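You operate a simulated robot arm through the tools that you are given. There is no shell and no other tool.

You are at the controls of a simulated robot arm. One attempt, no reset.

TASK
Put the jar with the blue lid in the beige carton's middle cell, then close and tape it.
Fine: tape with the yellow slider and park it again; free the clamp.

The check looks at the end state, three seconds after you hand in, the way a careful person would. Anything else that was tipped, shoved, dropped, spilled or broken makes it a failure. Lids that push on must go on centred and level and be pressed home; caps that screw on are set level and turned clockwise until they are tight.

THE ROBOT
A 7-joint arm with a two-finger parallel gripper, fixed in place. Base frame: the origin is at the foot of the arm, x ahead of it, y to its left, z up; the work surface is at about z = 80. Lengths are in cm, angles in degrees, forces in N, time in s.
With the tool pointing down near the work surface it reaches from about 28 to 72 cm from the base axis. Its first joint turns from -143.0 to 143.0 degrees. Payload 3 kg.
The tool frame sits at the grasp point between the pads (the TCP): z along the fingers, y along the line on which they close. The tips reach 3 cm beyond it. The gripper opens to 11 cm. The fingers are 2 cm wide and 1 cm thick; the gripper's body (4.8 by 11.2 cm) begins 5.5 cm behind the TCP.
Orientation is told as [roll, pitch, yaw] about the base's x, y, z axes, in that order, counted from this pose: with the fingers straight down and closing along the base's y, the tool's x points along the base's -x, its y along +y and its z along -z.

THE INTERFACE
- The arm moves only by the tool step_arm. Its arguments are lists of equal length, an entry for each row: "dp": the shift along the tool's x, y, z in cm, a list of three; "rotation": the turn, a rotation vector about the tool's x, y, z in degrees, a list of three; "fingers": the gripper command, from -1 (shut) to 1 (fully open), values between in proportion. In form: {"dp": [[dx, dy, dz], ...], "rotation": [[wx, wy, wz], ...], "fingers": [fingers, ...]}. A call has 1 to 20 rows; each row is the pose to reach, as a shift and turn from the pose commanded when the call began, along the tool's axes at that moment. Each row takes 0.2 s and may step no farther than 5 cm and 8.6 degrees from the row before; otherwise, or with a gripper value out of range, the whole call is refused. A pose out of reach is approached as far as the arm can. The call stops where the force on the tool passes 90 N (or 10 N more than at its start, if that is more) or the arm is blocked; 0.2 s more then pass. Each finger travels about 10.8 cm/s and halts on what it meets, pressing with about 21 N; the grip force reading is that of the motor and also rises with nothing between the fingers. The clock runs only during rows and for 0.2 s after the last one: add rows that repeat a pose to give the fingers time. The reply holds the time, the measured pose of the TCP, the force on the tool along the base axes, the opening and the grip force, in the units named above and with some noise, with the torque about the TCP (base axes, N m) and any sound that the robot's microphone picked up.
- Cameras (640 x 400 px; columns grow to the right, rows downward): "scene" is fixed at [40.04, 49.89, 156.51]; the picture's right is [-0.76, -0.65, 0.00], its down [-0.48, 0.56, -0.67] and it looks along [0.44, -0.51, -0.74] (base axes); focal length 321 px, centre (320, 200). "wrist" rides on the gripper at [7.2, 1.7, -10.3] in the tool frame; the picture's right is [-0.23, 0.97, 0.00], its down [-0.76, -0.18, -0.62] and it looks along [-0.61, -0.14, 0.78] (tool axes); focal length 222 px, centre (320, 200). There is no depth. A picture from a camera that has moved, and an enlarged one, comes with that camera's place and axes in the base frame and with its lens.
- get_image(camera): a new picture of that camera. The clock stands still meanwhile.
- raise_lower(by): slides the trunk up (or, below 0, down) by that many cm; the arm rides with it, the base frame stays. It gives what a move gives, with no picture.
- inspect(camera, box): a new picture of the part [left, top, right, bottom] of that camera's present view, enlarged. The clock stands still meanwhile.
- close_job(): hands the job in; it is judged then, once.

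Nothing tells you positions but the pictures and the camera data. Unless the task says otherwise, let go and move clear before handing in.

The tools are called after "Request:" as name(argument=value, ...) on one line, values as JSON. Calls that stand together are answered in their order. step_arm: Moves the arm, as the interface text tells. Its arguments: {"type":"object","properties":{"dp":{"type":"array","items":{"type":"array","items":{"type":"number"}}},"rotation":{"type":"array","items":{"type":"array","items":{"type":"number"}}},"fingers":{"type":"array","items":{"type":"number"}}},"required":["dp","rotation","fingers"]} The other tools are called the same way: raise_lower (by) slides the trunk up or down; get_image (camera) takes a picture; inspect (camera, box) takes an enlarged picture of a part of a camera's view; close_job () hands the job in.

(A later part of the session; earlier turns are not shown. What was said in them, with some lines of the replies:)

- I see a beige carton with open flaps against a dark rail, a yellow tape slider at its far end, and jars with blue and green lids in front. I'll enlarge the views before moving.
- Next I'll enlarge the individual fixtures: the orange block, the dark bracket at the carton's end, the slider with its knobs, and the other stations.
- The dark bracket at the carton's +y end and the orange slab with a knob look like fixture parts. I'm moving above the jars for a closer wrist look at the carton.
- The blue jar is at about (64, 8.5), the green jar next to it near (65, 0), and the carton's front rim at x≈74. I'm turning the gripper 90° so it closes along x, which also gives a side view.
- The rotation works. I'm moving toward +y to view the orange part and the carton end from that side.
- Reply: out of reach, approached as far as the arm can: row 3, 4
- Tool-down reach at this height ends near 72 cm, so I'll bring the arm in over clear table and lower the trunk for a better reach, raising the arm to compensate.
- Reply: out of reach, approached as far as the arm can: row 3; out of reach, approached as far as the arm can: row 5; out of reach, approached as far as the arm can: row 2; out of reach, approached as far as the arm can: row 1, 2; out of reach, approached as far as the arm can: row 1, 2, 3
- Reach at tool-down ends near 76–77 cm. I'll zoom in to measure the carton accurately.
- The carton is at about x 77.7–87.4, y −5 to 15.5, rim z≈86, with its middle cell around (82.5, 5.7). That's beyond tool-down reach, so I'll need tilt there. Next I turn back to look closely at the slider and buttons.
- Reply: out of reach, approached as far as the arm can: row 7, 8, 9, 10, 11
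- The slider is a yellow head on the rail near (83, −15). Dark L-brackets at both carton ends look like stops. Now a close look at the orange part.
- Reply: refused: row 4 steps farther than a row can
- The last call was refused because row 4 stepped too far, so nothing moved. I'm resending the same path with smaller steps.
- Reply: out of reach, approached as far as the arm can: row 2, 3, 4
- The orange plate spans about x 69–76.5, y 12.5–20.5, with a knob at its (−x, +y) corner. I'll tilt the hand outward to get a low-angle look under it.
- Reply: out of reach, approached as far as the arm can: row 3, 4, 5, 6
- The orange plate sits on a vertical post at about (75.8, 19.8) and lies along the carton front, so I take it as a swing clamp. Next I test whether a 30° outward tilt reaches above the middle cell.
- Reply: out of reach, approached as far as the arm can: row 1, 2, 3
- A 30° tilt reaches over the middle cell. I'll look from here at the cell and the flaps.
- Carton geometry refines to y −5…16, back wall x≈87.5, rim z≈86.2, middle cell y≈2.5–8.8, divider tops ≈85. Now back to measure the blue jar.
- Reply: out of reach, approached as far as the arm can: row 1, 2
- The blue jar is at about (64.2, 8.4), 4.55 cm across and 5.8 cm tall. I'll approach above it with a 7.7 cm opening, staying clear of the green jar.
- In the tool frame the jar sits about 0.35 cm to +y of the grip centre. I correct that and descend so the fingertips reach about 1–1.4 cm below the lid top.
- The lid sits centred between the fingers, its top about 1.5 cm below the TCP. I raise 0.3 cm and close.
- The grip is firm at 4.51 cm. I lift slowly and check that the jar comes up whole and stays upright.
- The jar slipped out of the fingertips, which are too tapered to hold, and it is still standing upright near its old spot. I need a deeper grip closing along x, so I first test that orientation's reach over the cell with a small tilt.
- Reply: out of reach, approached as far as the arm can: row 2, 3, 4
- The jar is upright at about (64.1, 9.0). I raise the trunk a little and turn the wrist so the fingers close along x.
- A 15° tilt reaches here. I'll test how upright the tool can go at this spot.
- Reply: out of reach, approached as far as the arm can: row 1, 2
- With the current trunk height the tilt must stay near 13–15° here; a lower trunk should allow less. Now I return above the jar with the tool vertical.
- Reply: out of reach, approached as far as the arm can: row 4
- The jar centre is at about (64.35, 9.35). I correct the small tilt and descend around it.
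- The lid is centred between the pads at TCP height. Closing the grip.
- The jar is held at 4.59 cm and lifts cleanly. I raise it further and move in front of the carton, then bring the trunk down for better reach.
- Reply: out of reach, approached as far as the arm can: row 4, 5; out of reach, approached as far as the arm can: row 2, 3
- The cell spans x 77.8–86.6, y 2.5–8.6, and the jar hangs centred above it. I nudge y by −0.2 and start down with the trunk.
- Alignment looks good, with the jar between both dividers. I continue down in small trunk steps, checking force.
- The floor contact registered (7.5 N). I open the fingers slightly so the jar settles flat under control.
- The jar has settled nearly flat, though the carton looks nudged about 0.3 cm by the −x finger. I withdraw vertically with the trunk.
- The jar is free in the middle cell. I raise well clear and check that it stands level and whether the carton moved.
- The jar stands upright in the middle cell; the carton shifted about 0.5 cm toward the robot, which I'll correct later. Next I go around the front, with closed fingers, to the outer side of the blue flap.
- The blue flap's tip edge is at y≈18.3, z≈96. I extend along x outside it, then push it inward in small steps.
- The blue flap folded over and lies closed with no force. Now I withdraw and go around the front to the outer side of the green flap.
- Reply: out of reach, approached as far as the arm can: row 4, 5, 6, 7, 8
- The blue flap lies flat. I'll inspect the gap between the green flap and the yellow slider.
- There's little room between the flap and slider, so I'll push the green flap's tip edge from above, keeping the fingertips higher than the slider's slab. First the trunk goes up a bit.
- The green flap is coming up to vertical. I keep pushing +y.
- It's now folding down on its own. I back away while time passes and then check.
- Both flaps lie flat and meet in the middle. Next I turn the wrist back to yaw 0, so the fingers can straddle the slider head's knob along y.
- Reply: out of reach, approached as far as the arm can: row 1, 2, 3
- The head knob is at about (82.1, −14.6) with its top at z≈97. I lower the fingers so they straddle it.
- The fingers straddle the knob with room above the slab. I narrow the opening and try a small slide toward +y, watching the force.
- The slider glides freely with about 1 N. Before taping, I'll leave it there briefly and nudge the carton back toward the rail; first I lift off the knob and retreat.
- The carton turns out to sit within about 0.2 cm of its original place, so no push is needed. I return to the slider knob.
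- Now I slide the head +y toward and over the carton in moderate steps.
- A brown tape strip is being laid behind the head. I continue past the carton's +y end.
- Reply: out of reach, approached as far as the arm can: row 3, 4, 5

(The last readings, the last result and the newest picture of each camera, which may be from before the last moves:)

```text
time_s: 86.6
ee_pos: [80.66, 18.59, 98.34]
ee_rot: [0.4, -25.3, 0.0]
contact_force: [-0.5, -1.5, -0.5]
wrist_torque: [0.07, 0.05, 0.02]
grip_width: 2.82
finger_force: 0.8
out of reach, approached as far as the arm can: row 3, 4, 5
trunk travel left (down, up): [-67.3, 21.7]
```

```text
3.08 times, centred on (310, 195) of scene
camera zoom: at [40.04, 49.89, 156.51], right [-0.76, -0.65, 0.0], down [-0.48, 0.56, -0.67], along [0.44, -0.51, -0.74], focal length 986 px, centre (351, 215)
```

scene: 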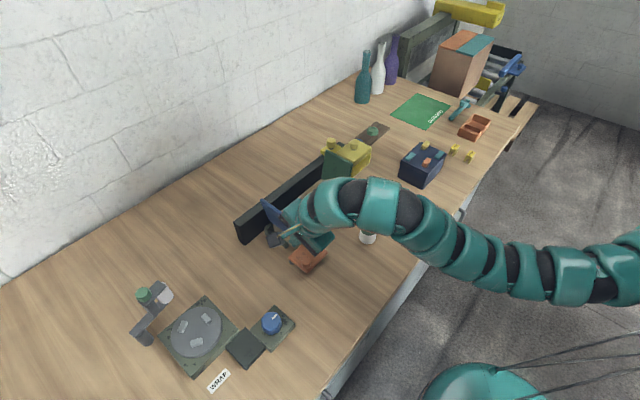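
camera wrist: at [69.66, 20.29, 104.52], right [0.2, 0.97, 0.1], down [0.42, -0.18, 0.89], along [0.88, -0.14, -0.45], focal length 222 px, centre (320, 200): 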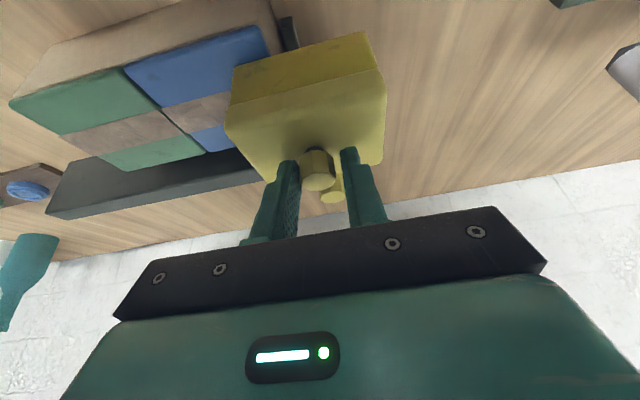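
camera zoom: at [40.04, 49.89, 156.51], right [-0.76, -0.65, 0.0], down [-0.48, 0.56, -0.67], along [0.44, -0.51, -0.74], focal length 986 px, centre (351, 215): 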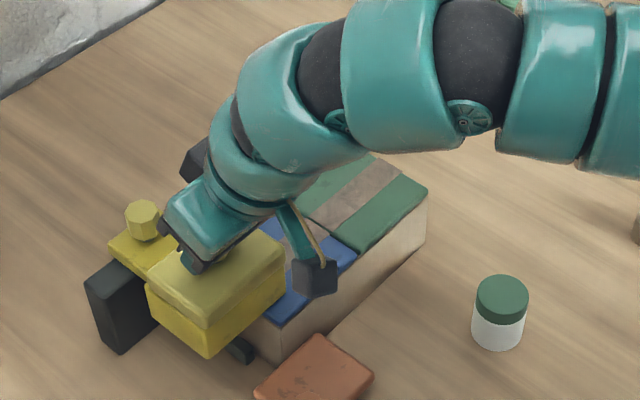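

The reach ran out near y≈18.5, and the head still needs about 2–3 cm to clear the carton end. I tilt a few degrees more to gain reach and continue.

Request:
step_arm(dp=[[0.1, 0, 0], [0.15, 0, 0], [0.15, 0.7, 0], [0.15, 1.4, 0], [0.15, 2.1, 0], [0.15, 2.8, 0]], rotation=[[0, -4, 0], [0, -8, 0], [0, -8, 0], [0, -8, 0], [0, -8, 0], [0, -8, 0]], fingers=[-0.5, -0.5, -0.5, -0.5, -0.5, -0.5])

Request:
get_image(camera="wrist")

Request:
inspect(camera="scene", box=[230, 130, 390, 260])

```text
time_s: 88.0
ee_pos: [80.64, 20.92, 98.1]
ee_rot: [-0.1, -33.2, -0.3]
contact_force: [0.6, -42.9, -2.1]
wrist_torque: [-0.91, 0.59, -0.54]
grip_width: 7.01
finger_force: 21.7
trunk travel left (down, up): [-67.3, 21.7]
```

```text
taken
camera wrist: at [68.93, 22.6, 102.74], right [0.19, 0.97, 0.12], down [0.3, -0.18, 0.94], along [0.94, -0.15, -0.32], focal length 222 px, centre (320, 200)
```

wrist: 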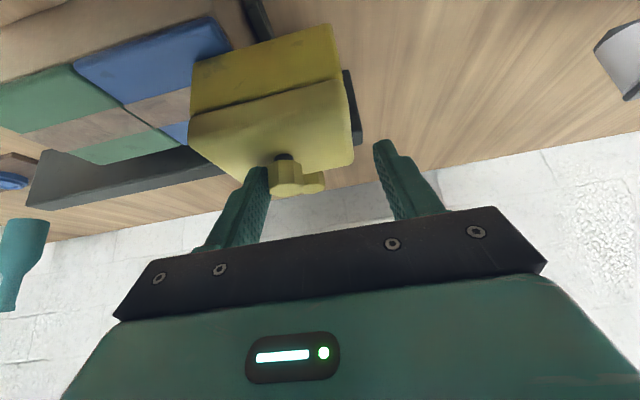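

```text
3.08 times, centred on (310, 195) of scene
camera zoom: at [40.04, 49.89, 156.51], right [-0.76, -0.65, 0.0], down [-0.48, 0.56, -0.67], along [0.44, -0.51, -0.74], focal length 986 px, centre (351, 215)
```

zoom: 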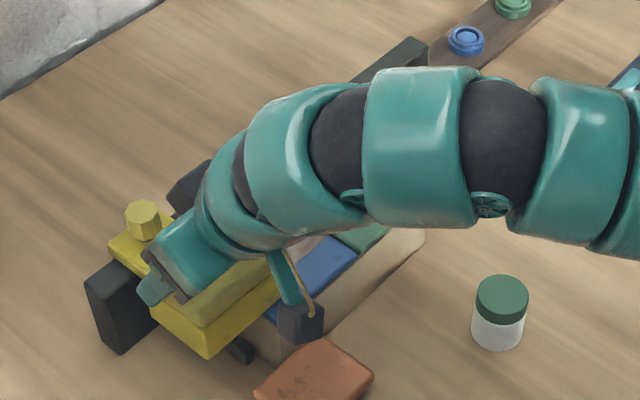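

The slider hit its end stop (43 N on one finger), so the stroke is complete. I back off at once and check the tape.

Request:
step_arm(dp=[[0, -1, 0], [0, -2, 0], [0, -2.6, 0], [0, -2.6, 0]], rotation=[[0, 0, 0], [0, 0, 0], [0, 0, 0], [0, 0, 0]], fingers=[-0.4, -0.4, -0.4, -0.4])

Request:
get_image(camera="wrist")

Request:
inspect(camera="wrist", box=[140, 20, 400, 200])

Request:
inspect(camera="scene", box=[230, 130, 390, 260])

```text
time_s: 89.0
ee_pos: [80.31, 19.11, 98.16]
ee_rot: [0.4, -33.1, 0.2]
contact_force: [-0.8, -9.8, -5.4]
wrist_torque: [-0.15, 0.07, -0.09]
grip_width: 3.77
finger_force: 4.9
trunk travel left (down, up): [-67.3, 21.7]
```

```text
taken
camera wrist: at [68.58, 20.75, 102.78], right [0.18, 0.97, 0.13], down [0.3, -0.18, 0.94], along [0.94, -0.13, -0.32], focal length 222 px, centre (320, 200)
```

wrist: 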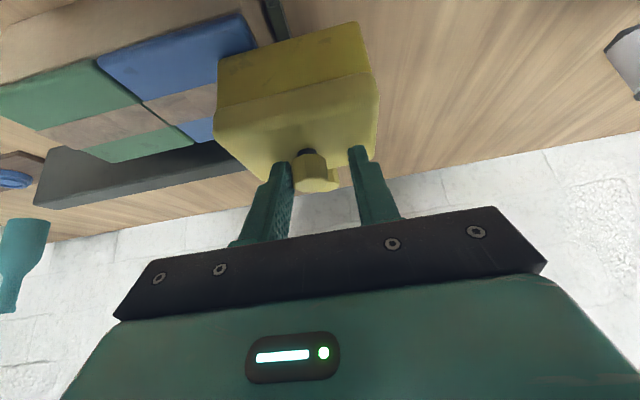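

```text
2.22 times, centred on (270, 110) of wrist
camera zoom: at [68.58, 20.75, 102.78], right [0.18, 0.97, 0.13], down [0.3, -0.18, 0.94], along [0.94, -0.13, -0.32], focal length 494 px, centre (431, 400)
```

zoom: 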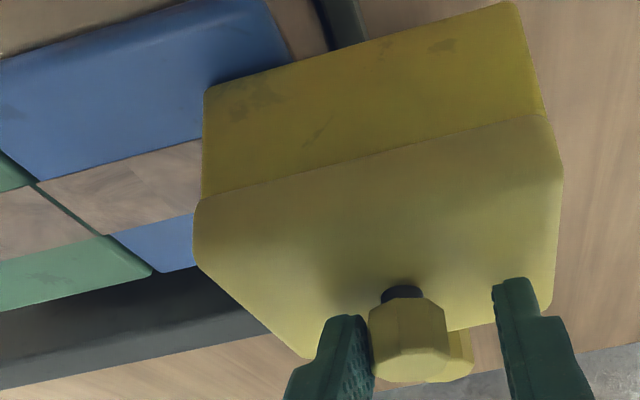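

```text
3.08 times, centred on (310, 195) of scene
camera zoom: at [40.04, 49.89, 156.51], right [-0.76, -0.65, 0.0], down [-0.48, 0.56, -0.67], along [0.44, -0.51, -0.74], focal length 986 px, centre (351, 215)
```

zoom: 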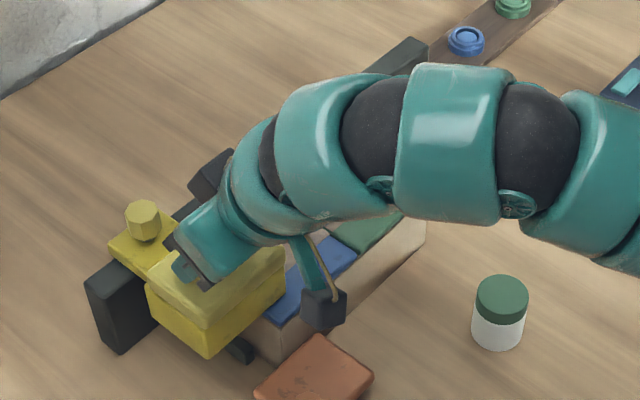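

The tape runs across the lid behind the head. Now I slide the head back toward −y to park it.

Request:
step_arm(dp=[[0.1, -1, 0], [0.1, -2, 0], [0.1, -3.2, 0], [0.1, -4.4, 0], [0.1, -5.6, 0], [0.1, -6.8, 0], [0.1, -8, 0], [0.1, -9.2, 0], [0.1, -10.4, 0], [0.1, -11.6, 0], [0.1, -12.8, 0], [0.1, -14, 0]], rotation=[[0, 0, 0], [0, 0, 0], [0, 0, 0], [0, 0, 0], [0, 0, 0], [0, 0, 0], [0, 0, 0], [0, 0, 0], [0, 0, 0], [0, 0, 0], [0, 0, 0], [0, 0, 0]], fingers=[-0.45, -0.5, -0.5, -0.5, -0.5, -0.5, -0.5, -0.5, -0.5, -0.5, -0.5, -0.5])

Request:
get_image(camera="wrist")

Request:
inspect(camera="scene", box=[230, 130, 390, 260])

```text
time_s: 91.6
ee_pos: [80.45, 4.89, 98.0]
ee_rot: [0.2, -33.2, 0.0]
contact_force: [0.2, -0.8, 1.8]
wrist_torque: [-0.02, 0.01, 0.02]
grip_width: 2.81
finger_force: 0.3
trunk travel left (down, up): [-67.3, 21.7]
```

```text
taken
camera wrist: at [68.65, 6.54, 102.63], right [0.19, 0.97, 0.13], down [0.3, -0.18, 0.94], along [0.94, -0.14, -0.32], focal length 222 px, centre (320, 200)
```

wrist: 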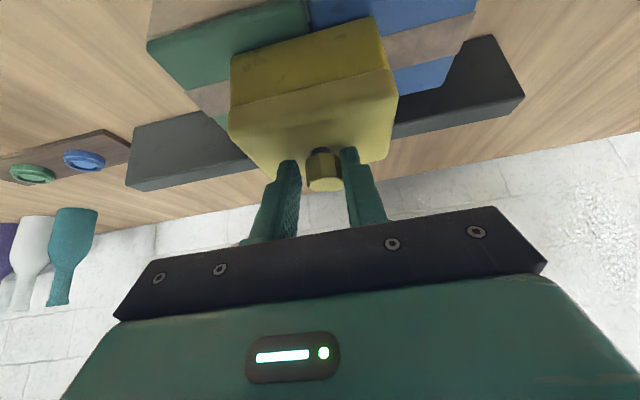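

```text
3.08 times, centred on (310, 195) of scene
camera zoom: at [40.04, 49.89, 156.51], right [-0.76, -0.65, 0.0], down [-0.48, 0.56, -0.67], along [0.44, -0.51, -0.74], focal length 986 px, centre (351, 215)
```

zoom: 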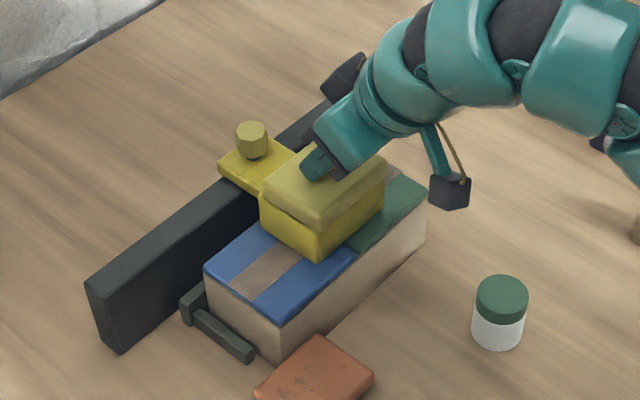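

The tape strip covers both flaps to the blue end. I keep returning the head toward its parking position.

Request:
step_arm(dp=[[0, -1.2, 0], [0, -2.4, 0], [0, -3.6, 0], [0, -4.8, 0], [0, -6, 0], [0, -7.2, 0], [0, -8.4, 0], [0, -9.6, 0], [0, -10.8, 0], [0, -12, 0], [0, -13.2, 0], [0, -14.4, 0], [0, -15.6, 0], [0, -16.8, 0], [0, -17.6, 0]], rotation=[[0, 0, 0], [0, 0, 0], [0, 0, 0], [0, 0, 0], [0, 0, 0], [0, 0, 0], [0, 0, 0], [0, 0, 0], [0, 0, 0], [0, 0, 0], [0, 0, 0], [0, 0, 0], [0, 0, 0], [0, 0, 0], [0, 0, 0]], fingers=[-0.5, -0.5, -0.5, -0.5, -0.5, -0.5, -0.5, -0.5, -0.5, -0.5, -0.5, -0.5, -0.5, -0.5, -0.5])

Request:
inspect(camera="scene", box=[290, 110, 410, 220])

Request:
get_image(camera="wrist")

```text
time_s: 94.8
ee_pos: [80.36, -12.81, 97.99]
ee_rot: [0.1, -33.2, 0.1]
contact_force: [-0.8, 1.3, 1.0]
wrist_torque: [0.03, 0.05, 0.02]
grip_width: 2.78
finger_force: 0.5
trunk travel left (down, up): [-67.3, 21.7]
```

```text
3.64 times, centred on (350, 165) of scene
camera zoom: at [40.04, 49.89, 156.51], right [-0.76, -0.65, 0.0], down [-0.48, 0.56, -0.67], along [0.44, -0.51, -0.74], focal length 1166 px, centre (211, 327)
```

zoom: 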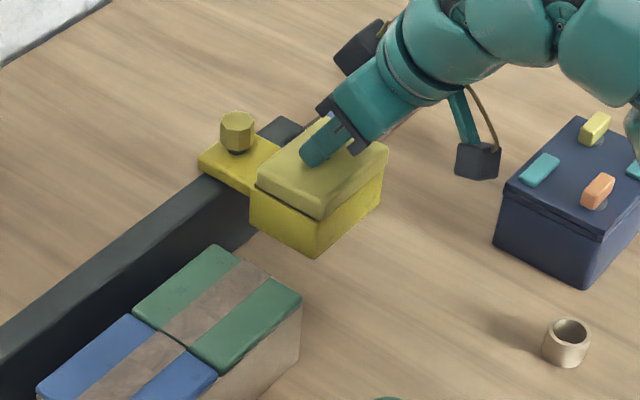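

```text
taken
camera wrist: at [68.65, -11.16, 102.63], right [0.19, 0.97, 0.13], down [0.3, -0.18, 0.94], along [0.94, -0.14, -0.32], focal length 222 px, centre (320, 200)
```

wrist: 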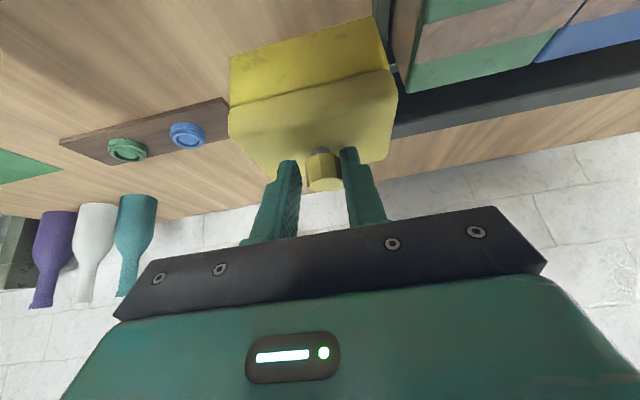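

The rear knob is about 1.7 cm short of its original parked spot. I continue in small steps.

Request:
step_arm(dp=[[0, -0.5, 0], [0, -1, 0], [0, -1.5, 0], [0, -1.7, 0]], rotation=[[0, 0, 0], [0, 0, 0], [0, 0, 0], [0, 0, 0]], fingers=[-0.5, -0.5, -0.5, -0.5])

Request:
inspect(camera="scene", box=[290, 110, 410, 220])

```text
time_s: 95.8
ee_pos: [80.6, -14.2, 98.39]
ee_rot: [0.2, -33.3, 0.0]
contact_force: [-0.2, 1.0, -0.1]
wrist_torque: [0.0, -0.01, 0.02]
grip_width: 2.82
finger_force: 0.7
trunk travel left (down, up): [-67.3, 21.7]
```

```text
3.64 times, centred on (350, 165) of scene
camera zoom: at [40.04, 49.89, 156.51], right [-0.76, -0.65, 0.0], down [-0.48, 0.56, -0.67], along [0.44, -0.51, -0.74], focal length 1166 px, centre (211, 327)
```

zoom: 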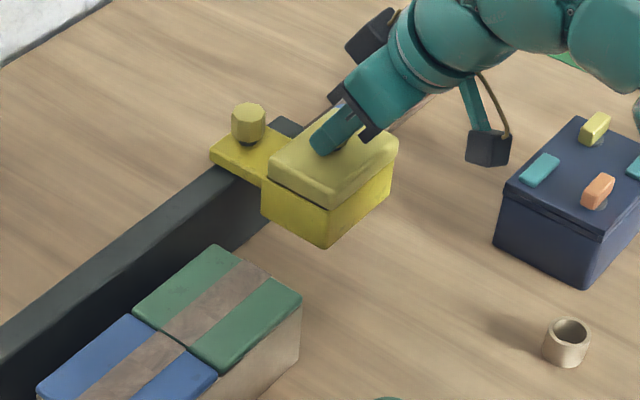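

Request:
step_arm(dp=[[0, -0.3, 0], [0, -0.6, 0], [0, -0.6, 0]], rotation=[[0, 0, 0], [0, 0, 0], [0, 0, 0]], fingers=[-0.5, -0.5, -0.5])

Request:
inspect(camera="scene", box=[290, 110, 410, 220])

```text
time_s: 96.6
ee_pos: [80.58, -14.83, 98.08]
ee_rot: [0.2, -33.2, 0.1]
contact_force: [0.3, 2.9, 1.5]
wrist_torque: [0.09, -0.03, 0.01]
grip_width: 2.91
finger_force: 2.0
trunk travel left (down, up): [-67.3, 21.7]
```

```text
3.64 times, centred on (350, 165) of scene
camera zoom: at [40.04, 49.89, 156.51], right [-0.76, -0.65, 0.0], down [-0.48, 0.56, -0.67], along [0.44, -0.51, -0.74], focal length 1166 px, centre (211, 327)
```

zoom: 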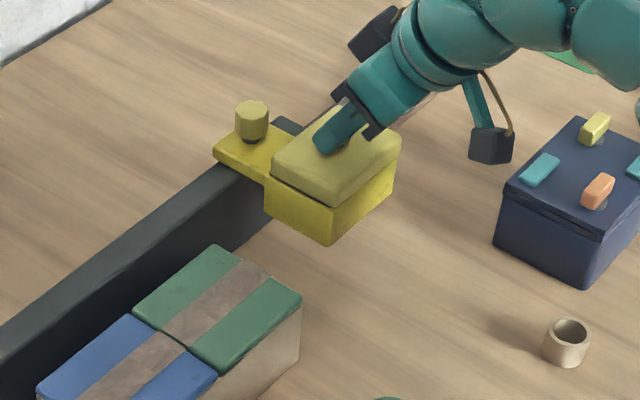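

Request:
step_arm(dp=[[0, -0.15, 0], [0, -0.3, 0], [0, -0.3, 0]], rotation=[[0, 0, 0], [0, 0, 0], [0, 0, 0]], fingers=[-0.5, -0.5, -0.5])

```text
time_s: 97.4
ee_pos: [80.6, -15.08, 98.12]
ee_rot: [0.2, -33.2, 0.1]
contact_force: [-0.2, 10.4, -0.5]
wrist_torque: [0.23, 0.04, 0.14]
grip_width: 3.26
finger_force: 5.6
trunk travel left (down, up): [-67.3, 21.7]
```

The slider is against its parking stop (10 N). I release contact and lift off the knob vertically.

Request:
step_arm(dp=[[0, 0.3, 0], [0, 0.5, 0], [-1.4, 0.5, -2.1], [-2.7, 0.5, -4.2], [1.2, 0.5, -6.7], [4, 2.5, -8]], rotation=[[0, 0, 0], [0, 0, 0], [0, 0, 0], [0, 0, 0], [0, 3, 0], [0, 6, 0]], fingers=[-0.4, -0.3, -0.3, -0.3, -0.3, -0.3])

Request:
get_image(camera="scene")

Request:
inspect(camera="scene", box=[250, 110, 410, 270])

```text
time_s: 98.8
ee_pos: [72.66, -12.28, 102.6]
ee_rot: [-0.3, -27.2, 0.3]
contact_force: [-0.7, 3.8, 1.0]
wrist_torque: [-0.25, -0.02, -0.12]
grip_width: 3.84
finger_force: 0.1
trunk travel left (down, up): [-67.3, 21.7]
```

```text
taken
```

scene: 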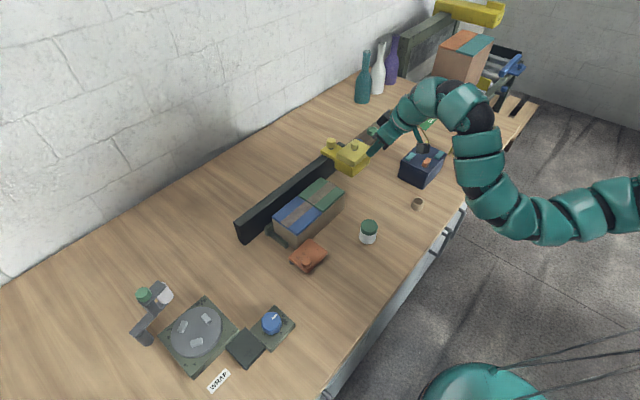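

```text
2.50 times, centred on (330, 190) of scene
camera zoom: at [40.04, 49.89, 156.51], right [-0.76, -0.65, 0.0], down [-0.48, 0.56, -0.67], along [0.44, -0.51, -0.74], focal length 802 px, centre (295, 225)
```

zoom: 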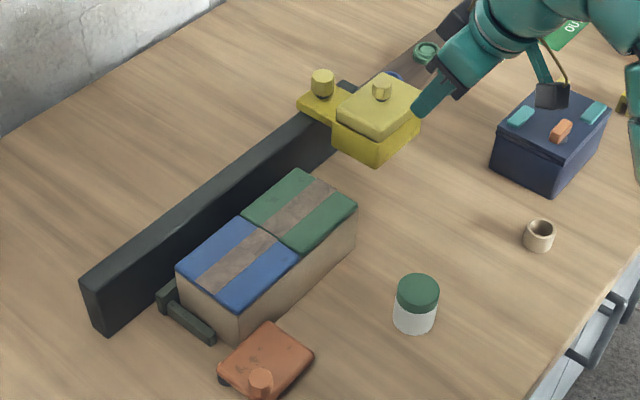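

Tape laid, slider parked at its stop. Next the clamp: I move over to the orange plate for a closer look at its knob.

Request:
step_arm(dp=[[1, 4, 0.4], [2, 8.5, 0.8], [3, 13, 1.2], [4, 17.5, 1.6], [5, 22, 2], [6, 26.5, 2.4], [6.7, 31, 2.86], [6.7, 31.8, 2.86]], rotation=[[0, 0, 0], [0, 0, 0], [0, 0, 0], [0, 0, 0], [0, 0, 0], [0, 0, 0], [0, 0, 0], [0, 0, 0]], fingers=[-0.3, -0.3, -0.3, -0.3, -0.3, -0.3, -0.3, -0.3])

Request:
get_image(camera="wrist")

Request:
inspect(camera="wrist", box=[220, 20, 460, 200])

```text
time_s: 100.6
ee_pos: [67.93, 18.94, 97.15]
ee_rot: [0.2, -27.2, -0.1]
contact_force: [0.5, -0.3, -0.5]
wrist_torque: [-0.02, 0.02, -0.04]
grip_width: 3.85
finger_force: 0.0
trunk travel left (down, up): [-67.3, 21.7]
```

```text
taken
camera wrist: at [56.62, 20.65, 102.84], right [0.2, 0.97, 0.11], down [0.39, -0.18, 0.9], along [0.9, -0.14, -0.42], focal length 222 px, centre (320, 200)
```

wrist: 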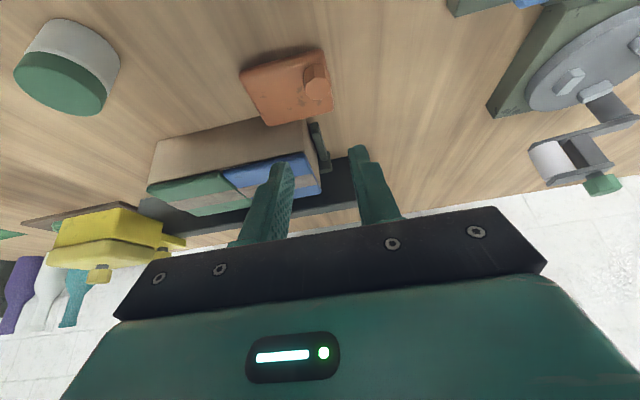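

```text
2.22 times, centred on (340, 110) of wrist
camera zoom: at [56.62, 20.65, 102.84], right [0.2, 0.97, 0.11], down [0.39, -0.18, 0.9], along [0.9, -0.14, -0.42], focal length 494 px, centre (276, 400)
```

zoom: 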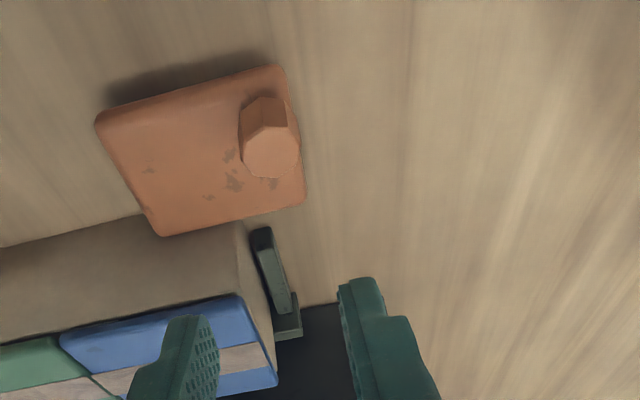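

The clamp knob is at about (71.3, 19.4), top z≈84.6. I descend to straddle it along y, staying above the plate.

Request:
step_arm(dp=[[0.9, 0.2, 3.7], [1.8, 0.46, 7.4], [1.8, 0.46, 7.4]], rotation=[[0, 0, 0], [0, 0, 0], [0, 0, 0]], fingers=[-0.3, -0.3, -0.3])

Request:
inspect(camera="wrist", box=[220, 40, 460, 220])

```text
time_s: 101.4
ee_pos: [69.52, 19.53, 89.17]
ee_rot: [0.2, -27.2, 0.2]
contact_force: [-0.5, 0.3, -0.3]
wrist_torque: [0.0, -0.01, -0.02]
grip_width: 3.84
finger_force: 0.2
trunk travel left (down, up): [-67.3, 21.7]
```

```text
2.22 times, centred on (340, 130) of wrist
camera zoom: at [58.34, 21.15, 94.99], right [0.2, 0.97, 0.11], down [0.39, -0.18, 0.9], along [0.9, -0.14, -0.42], focal length 494 px, centre (276, 356)
```

zoom: 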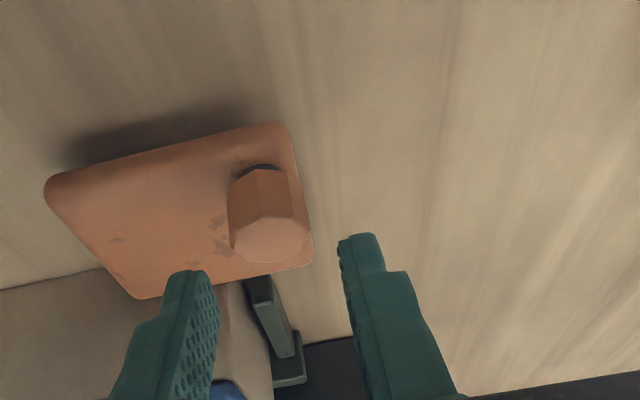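

Request:
step_arm(dp=[[0.5, 0, 1.5], [1.1, 0, 3.0], [1.1, 0, 3.0], [1.1, 0, 3.0]], rotation=[[0, 0, 0], [0, 0, 0], [0, 0, 0], [0, 0, 0]], fingers=[-0.3, -0.3, -0.4, -0.45])

Request:
inspect(camera="wrist", box=[220, 60, 460, 240])

Request:
inspect(camera="scene", box=[270, 210, 370, 290])

```text
time_s: 102.4
ee_pos: [70.08, 19.66, 86.24]
ee_rot: [0.2, -27.3, 0.1]
contact_force: [0.2, 0.0, -0.1]
wrist_torque: [0.0, -0.03, 0.03]
grip_width: 3.05
finger_force: 0.0
trunk travel left (down, up): [-67.3, 21.7]
```

```text
2.22 times, centred on (340, 150) of wrist
camera zoom: at [58.88, 21.25, 91.96], right [0.2, 0.97, 0.11], down [0.39, -0.18, 0.9], along [0.9, -0.14, -0.42], focal length 494 px, centre (276, 311)
```

zoom: 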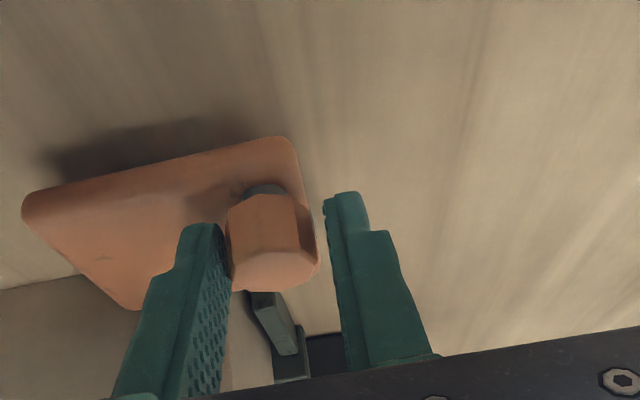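

```text
5.00 times, centred on (320, 250) of scene
camera zoom: at [40.04, 49.89, 156.51], right [-0.76, -0.65, 0.0], down [-0.48, 0.56, -0.67], along [0.44, -0.51, -0.74], focal length 1603 px, centre (320, -50)
```

zoom: 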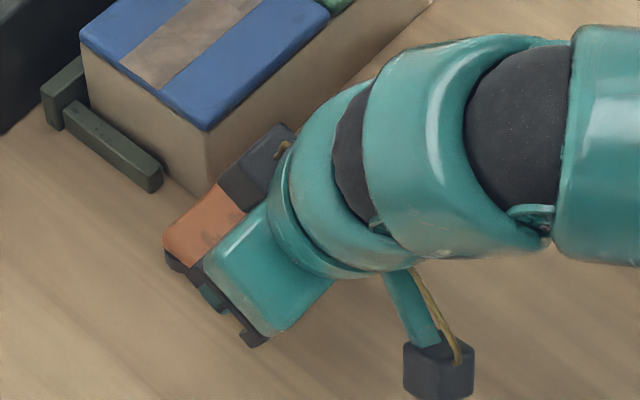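

The fingers straddle the knob. I try a gentle +y push (swing away from the carton) and watch force and motion.

Request:
step_arm(dp=[[0, 0.3, 0], [0, 0.6, 0], [0, 0.9, 0], [0, 1.2, 0]], rotation=[[0, 0, 0], [0, 0, 0], [0, 0, 0], [0, 0, 0]], fingers=[-0.45, -0.45, -0.45, -0.45])

Request:
inspect(camera="wrist", box=[220, 60, 460, 240])

```text
time_s: 103.4
ee_pos: [70.27, 20.69, 86.38]
ee_rot: [0.1, -27.4, 0.0]
contact_force: [-0.8, -0.2, 0.1]
wrist_torque: [-0.03, 0.0, 0.0]
grip_width: 3.09
finger_force: 0.7
trunk travel left (down, up): [-67.3, 21.7]
```

```text
2.22 times, centred on (340, 150) of wrist
camera zoom: at [59.04, 22.33, 92.29], right [0.2, 0.97, 0.11], down [0.39, -0.18, 0.9], along [0.9, -0.14, -0.42], focal length 494 px, centre (276, 311)
```

zoom: 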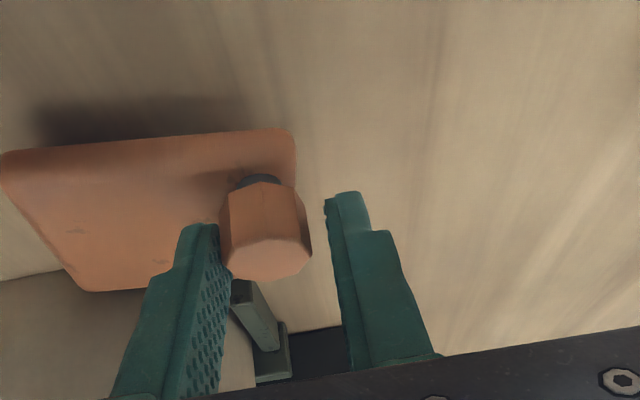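

The plate swings freely about its post. I follow the arc further.

Request:
step_arm(dp=[[0, 0.5, 0], [0, 1.0, 0], [-0.15, 1.5, 0.08], [-0.22, 2.0, 0.11], [-0.58, 2.5, 0.3], [-1.0, 3.0, 0.5], [-1.4, 3.45, 0.73], [-1.9, 3.8, 0.95]], rotation=[[0, 0, 0], [0, 0, 0], [0, 0, 0], [0, 0, 0], [0, 0, 0], [0, 0, 0], [0, 0, 0], [0, 0, 0]], fingers=[-0.45, -0.45, -0.45, -0.45, -0.45, -0.45, -0.45, -0.45])

Request:
get_image(camera="wrist")

Request:
inspect(camera="wrist", box=[180, 40, 440, 220])

Request:
inspect(camera="scene", box=[250, 200, 370, 290])

```text
time_s: 105.2
ee_pos: [72.37, 24.62, 86.3]
ee_rot: [0.1, -27.2, 0.0]
contact_force: [0.4, -3.9, 2.5]
wrist_torque: [-0.1, -0.01, -0.06]
grip_width: 3.19
finger_force: 1.8
trunk travel left (down, up): [-67.3, 21.7]
```

```text
taken
camera wrist: at [61.19, 26.14, 92.17], right [0.2, 0.97, 0.11], down [0.39, -0.18, 0.9], along [0.9, -0.14, -0.42], focal length 222 px, centre (320, 200)
```

wrist: 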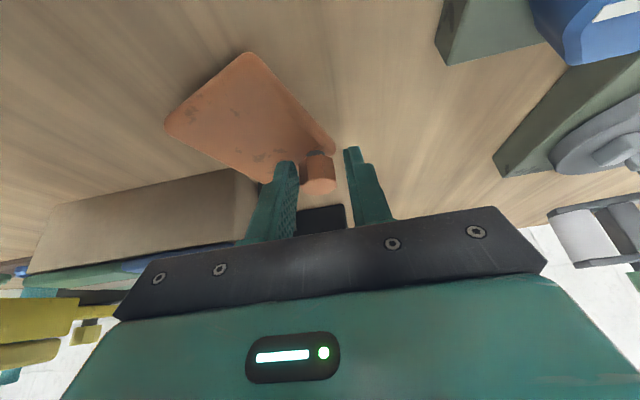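

```text
2.22 times, centred on (310, 130) of wrist
camera zoom: at [61.19, 26.14, 92.17], right [0.2, 0.97, 0.11], down [0.39, -0.18, 0.9], along [0.9, -0.14, -0.42], focal length 494 px, centre (342, 356)
```

zoom: 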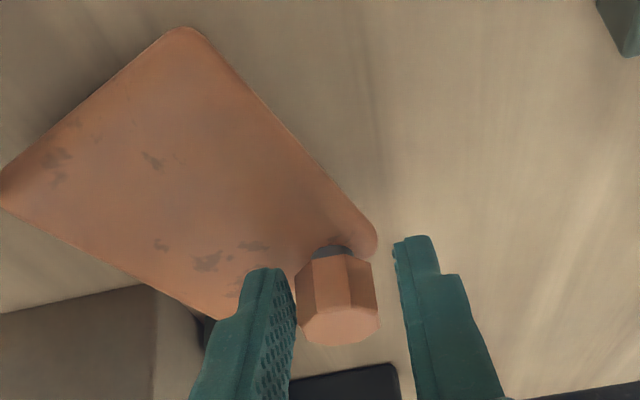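

```text
4.44 times, centred on (310, 245) of scene
camera zoom: at [40.04, 49.89, 156.51], right [-0.76, -0.65, 0.0], down [-0.48, 0.56, -0.67], along [0.44, -0.51, -0.74], focal length 1425 px, centre (364, 0)
```

zoom: 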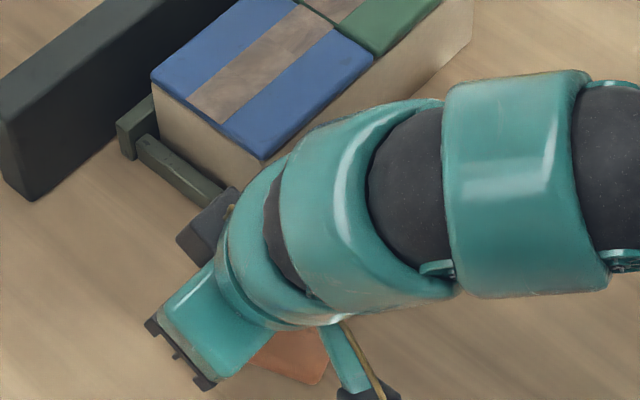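

The plate has swung about 60°. To be sure it's fully free, I lift off, make a fist and push the knob on from its −x side.

Request:
step_arm(dp=[[-0.9, -0.3, -1.8], [-1.9, -0.3, -3.7], [1.2, -0.4, -5.3], [1.2, -0.4, -5.3]], rotation=[[0, 0, 0], [0, 0, 0], [0, 0, 0], [0, 0, 0]], fingers=[-0.4, -0.4, -0.7, -1])

Request:
get_image(camera="wrist")

Request:
inspect(camera="wrist", box=[180, 40, 440, 220])

```text
time_s: 106.2
ee_pos: [68.84, 24.11, 90.69]
ee_rot: [0.1, -27.1, 0.0]
contact_force: [-0.8, 0.3, -0.3]
wrist_torque: [-0.01, -0.02, 0.0]
grip_width: 0.0
finger_force: 20.8
trunk travel left (down, up): [-67.3, 21.7]
```

```text
taken
camera wrist: at [57.66, 25.72, 96.43], right [0.2, 0.97, 0.11], down [0.39, -0.18, 0.9], along [0.9, -0.14, -0.42], focal length 222 px, centre (320, 200)
```

wrist: 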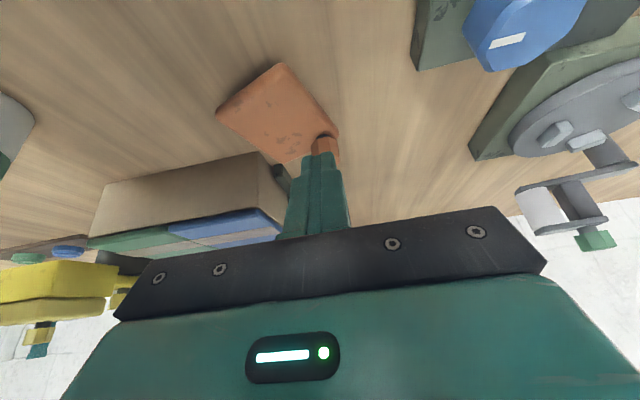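

```text
2.22 times, centred on (310, 130) of wrist
camera zoom: at [57.66, 25.72, 96.43], right [0.2, 0.97, 0.11], down [0.39, -0.18, 0.9], along [0.9, -0.14, -0.42], focal length 494 px, centre (342, 356)
```

zoom: 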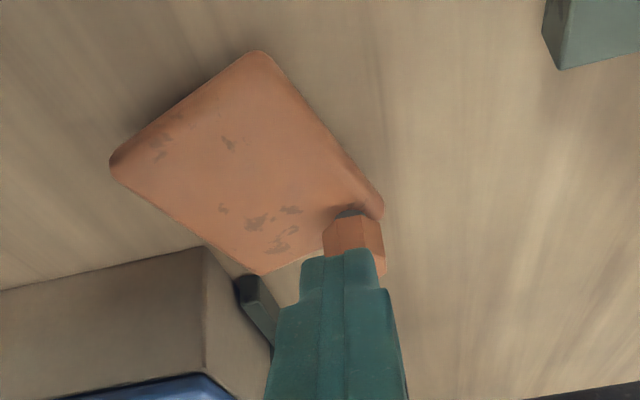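

Request:
step_arm(dp=[[1, 0.2, 2], [2.1, 0.3, 4.1], [1.2, 0.3, 4.55], [0.3, 0.3, 5.0], [-0.6, 0.3, 5.46], [-1.1, 0.3, 5.73]], rotation=[[0, 0, 0], [0, 0, 0], [0, 0, 0], [0, 0, 0], [0, 0, 0], [0, 0, 0]], fingers=[-1, -1, -1, -1, -1, -1])

Request:
inspect(camera="wrist", box=[180, 40, 440, 220])

```text
time_s: 107.6
ee_pos: [72.25, 24.47, 85.9]
ee_rot: [0.1, -27.1, 0.0]
contact_force: [-1.3, -0.8, -0.8]
wrist_torque: [0.0, 0.04, -0.01]
grip_width: 0.01
finger_force: 21.2
trunk travel left (down, up): [-67.3, 21.7]
```

```text
2.22 times, centred on (310, 130) of wrist
camera zoom: at [61.13, 26.12, 91.77], right [0.2, 0.97, 0.1], down [0.39, -0.18, 0.9], along [0.9, -0.14, -0.42], focal length 494 px, centre (342, 356)
```

zoom: 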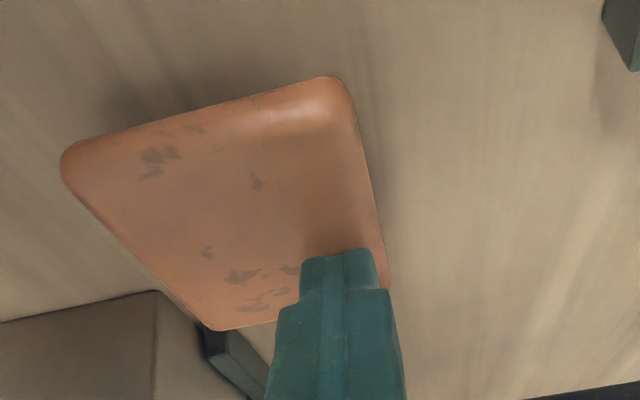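

Request:
step_arm(dp=[[-0.45, 0, 0.23], [-0.9, 0, 0.45], [-0.9, 0, 0.45]], rotation=[[0, 0, 0], [0, 0, 0], [0, 0, 0]], fingers=[-1, -1, -1])

Request:
inspect(camera="wrist", box=[180, 40, 440, 220])

```text
time_s: 108.4
ee_pos: [72.42, 24.56, 85.9]
ee_rot: [-0.1, -26.8, 0.3]
contact_force: [-71.6, -17.3, -8.5]
wrist_torque: [-0.73, 1.78, -0.41]
grip_width: 0.03
finger_force: 21.4
trunk travel left (down, up): [-67.3, 21.7]
```

```text
2.22 times, centred on (310, 130) of wrist
camera zoom: at [61.32, 26.14, 91.84], right [0.2, 0.97, 0.1], down [0.4, -0.17, 0.9], along [0.89, -0.14, -0.42], focal length 494 px, centre (342, 356)
```

zoom: 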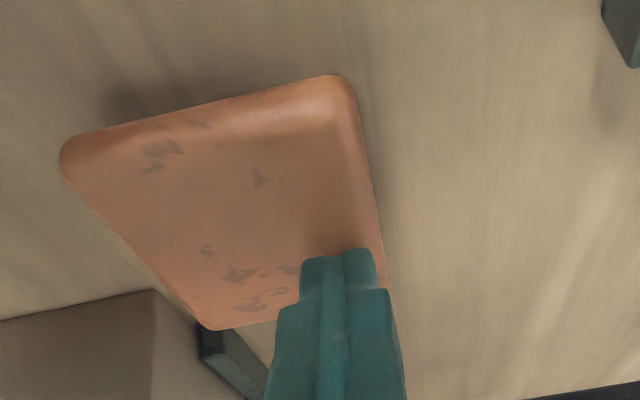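

The clamp is at its fully open stop (force rose sharply). I back off immediately and lift clear.

Request:
step_arm(dp=[[0.9, 0, -0.45], [1.8, 0, -0.9], [1.0, 0, -2.8], [0.2, 0, -6], [0.2, 0, -6]], rotation=[[0, 0, 0], [0, 0, 0], [0, 0, 0], [0, 0, 0], [0, 0, 0]], fingers=[-1, -1, -1, -1, -1])

Request:
get_image(camera="wrist")

Request:
inspect(camera="wrist", box=[100, 20, 440, 220])

```text
time_s: 109.6
ee_pos: [70.51, 24.29, 91.23]
ee_rot: [0.1, -27.2, -0.1]
contact_force: [-0.8, -0.3, -0.6]
wrist_torque: [-0.01, 0.01, -0.01]
grip_width: 0.01
finger_force: 21.5
trunk travel left (down, up): [-67.3, 21.7]
```

```text
taken
camera wrist: at [59.34, 25.91, 97.12], right [0.2, 0.97, 0.11], down [0.39, -0.18, 0.9], along [0.9, -0.14, -0.42], focal length 222 px, centre (320, 200)
```

wrist: 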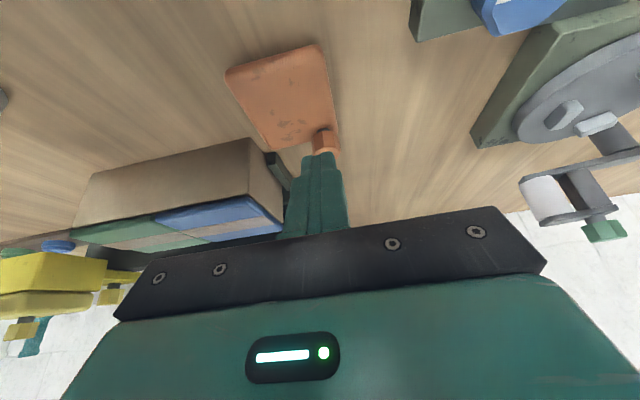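

```text
1.88 times, centred on (270, 120) of wrist
camera zoom: at [59.34, 25.91, 97.12], right [0.2, 0.97, 0.11], down [0.39, -0.18, 0.9], along [0.9, -0.14, -0.42], focal length 418 px, centre (414, 351)
```

zoom: 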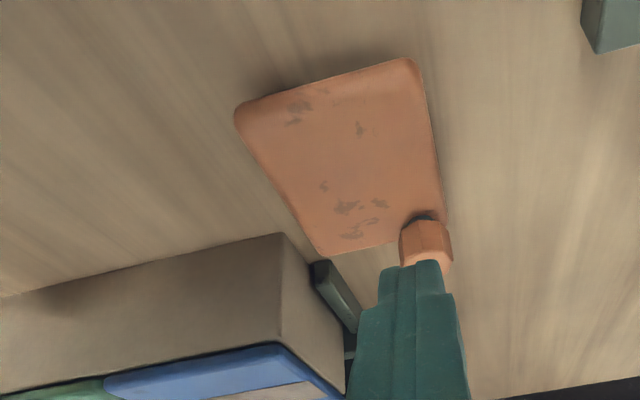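

The clamp stays open. I retract the arm clear of everything and check the whole scene.

Request:
step_arm(dp=[[-1.8, 0, -3.6], [-1, 0, -6], [1, -3, -8], [1, -7, -8], [1, -11, -8]], rotation=[[0, 0, 0], [0, 4, 0], [0, 8, 0], [0, 12, 0], [0, 16, 0]], fingers=[-1, -1, -1, -0.5, 0])

Request:
raise_lower(by=12)

Request:
get_image(camera="scene")

Request:
get_image(camera="wrist")

Request:
inspect(camera="scene", box=[230, 120, 410, 280])

```text
time_s: 110.8
ee_pos: [65.92, 13.06, 97.93]
ee_rot: [0.3, -11.2, 0.2]
contact_force: [0.3, 0.2, -0.3]
wrist_torque: [-0.02, -0.04, 0.0]
grip_width: 5.49
finger_force: 0.1
trunk travel left (down, up): [-67.3, 21.7]
```

```text
time_s: 112.3
ee_pos: [65.95, 13.09, 109.91]
ee_rot: [0.1, -11.2, 0.1]
contact_force: [0.0, 0.9, -0.7]
wrist_torque: [-0.01, 0.0, 0.01]
grip_width: 5.5
finger_force: 0.1
trunk travel left (down, up): [-79.3, 9.7]
```

```text
taken
```

scene: 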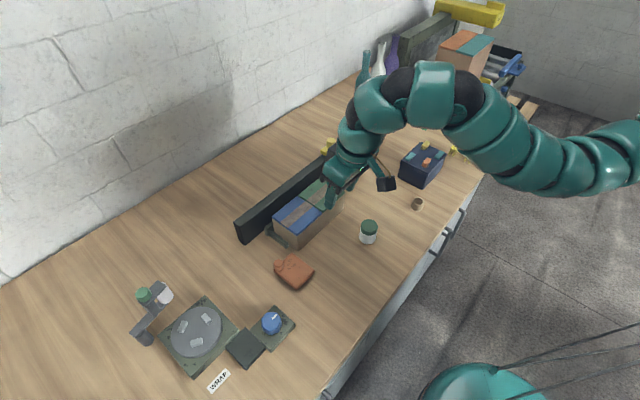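

```text
taken
camera wrist: at [56.88, 14.72, 118.57], right [0.22, 0.97, 0.05], down [0.63, -0.18, 0.76], along [0.75, -0.14, -0.65], focal length 222 px, centre (320, 200)
```

wrist: 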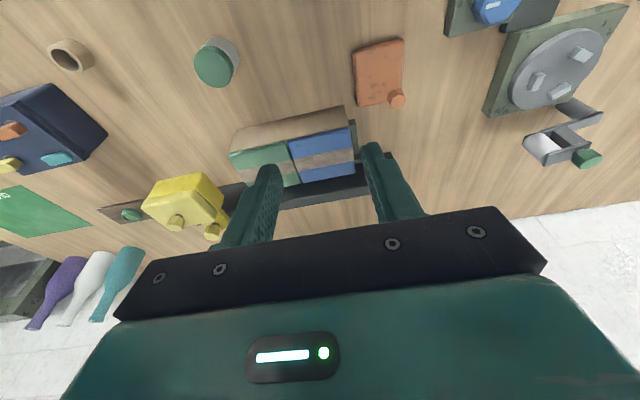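

```text
2.50 times, centred on (320, 200) of scene
camera zoom: at [40.04, 49.89, 156.51], right [-0.76, -0.65, 0.0], down [-0.48, 0.56, -0.67], along [0.44, -0.51, -0.74], focal length 802 px, centre (320, 200)
```

zoom: 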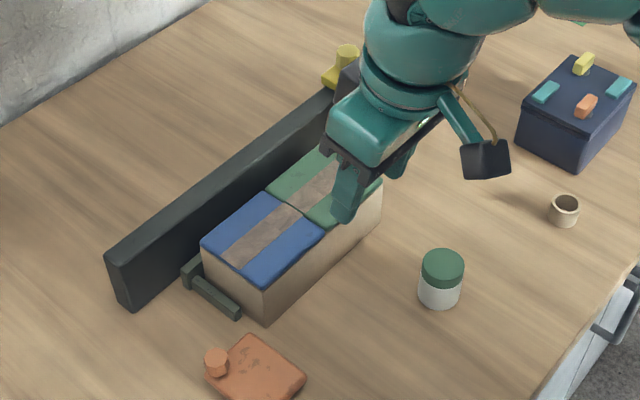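

Request:
inspect(camera="wrist", box=[120, 90, 400, 250])

Request:
inspect(camera="scene", box=[265, 180, 345, 250])

```text
2.29 times, centred on (260, 170) of wrist
camera zoom: at [56.88, 14.72, 118.57], right [0.22, 0.97, 0.05], down [0.63, -0.18, 0.76], along [0.75, -0.14, -0.65], focal length 508 px, centre (457, 269)
```

zoom: 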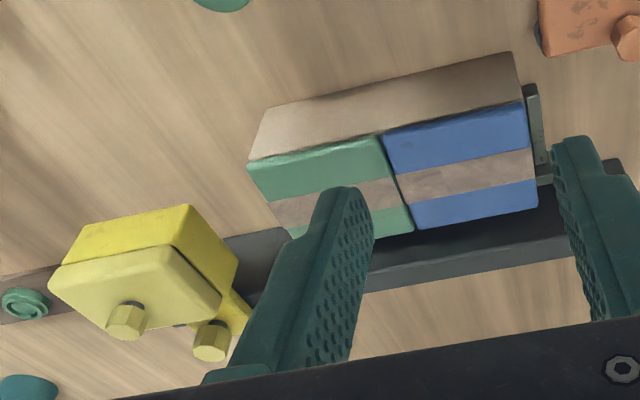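

```text
5.71 times, centred on (305, 215) of scene
camera zoom: at [40.04, 49.89, 156.51], right [-0.76, -0.65, 0.0], down [-0.48, 0.56, -0.67], along [0.44, -0.51, -0.74], focal length 1832 px, centre (406, 114)
```

zoom: 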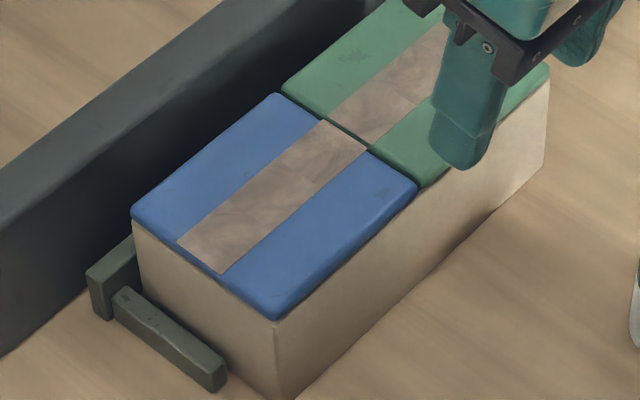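

The blue-lid jar is in the middle cell, both flaps lie flat, and the tape runs over both from end to end. The slider is back at its parking stop, the clamp is swung open, and the arm is clear with nothing held. I'm handing in.

Request:
close_job()

```text
The job is handed in.
```

The jar with the blue lid is in the carton's middle cell. The carton is closed and taped, the yellow slider is parked and the clamp is free. I handed the job in; the result of the check has not come back.

- **Jar:** My first grip on the lid slipped, and the jar dropped a short way back onto the table. It stayed upright with no visible damage. I gripped it again lower down and set it standing in the middle cell.
- **Carton:** Both flaps lie flat, and one strip of tape runs across both of them. A finger nudged the carton by up to about 0.5 cm while I released the jar. It now sits within about 0.2 cm of where it started.
- **Slider:** I ran it along the rail to its far stop and back. It is against its parking stop, where it started.
- **Clamp:** I swung the orange plate about 90° away from the carton to its open stop, and it stayed there when I let go. I took this plate to be the clamp because it lay along the carton's front.

Besides the jar's short drop, the slider (43 N) and the clamp (about 70 N) each hit their stops hard before I backed off. The final pictures show nothing else moved, and the arm is clear and holding nothing.
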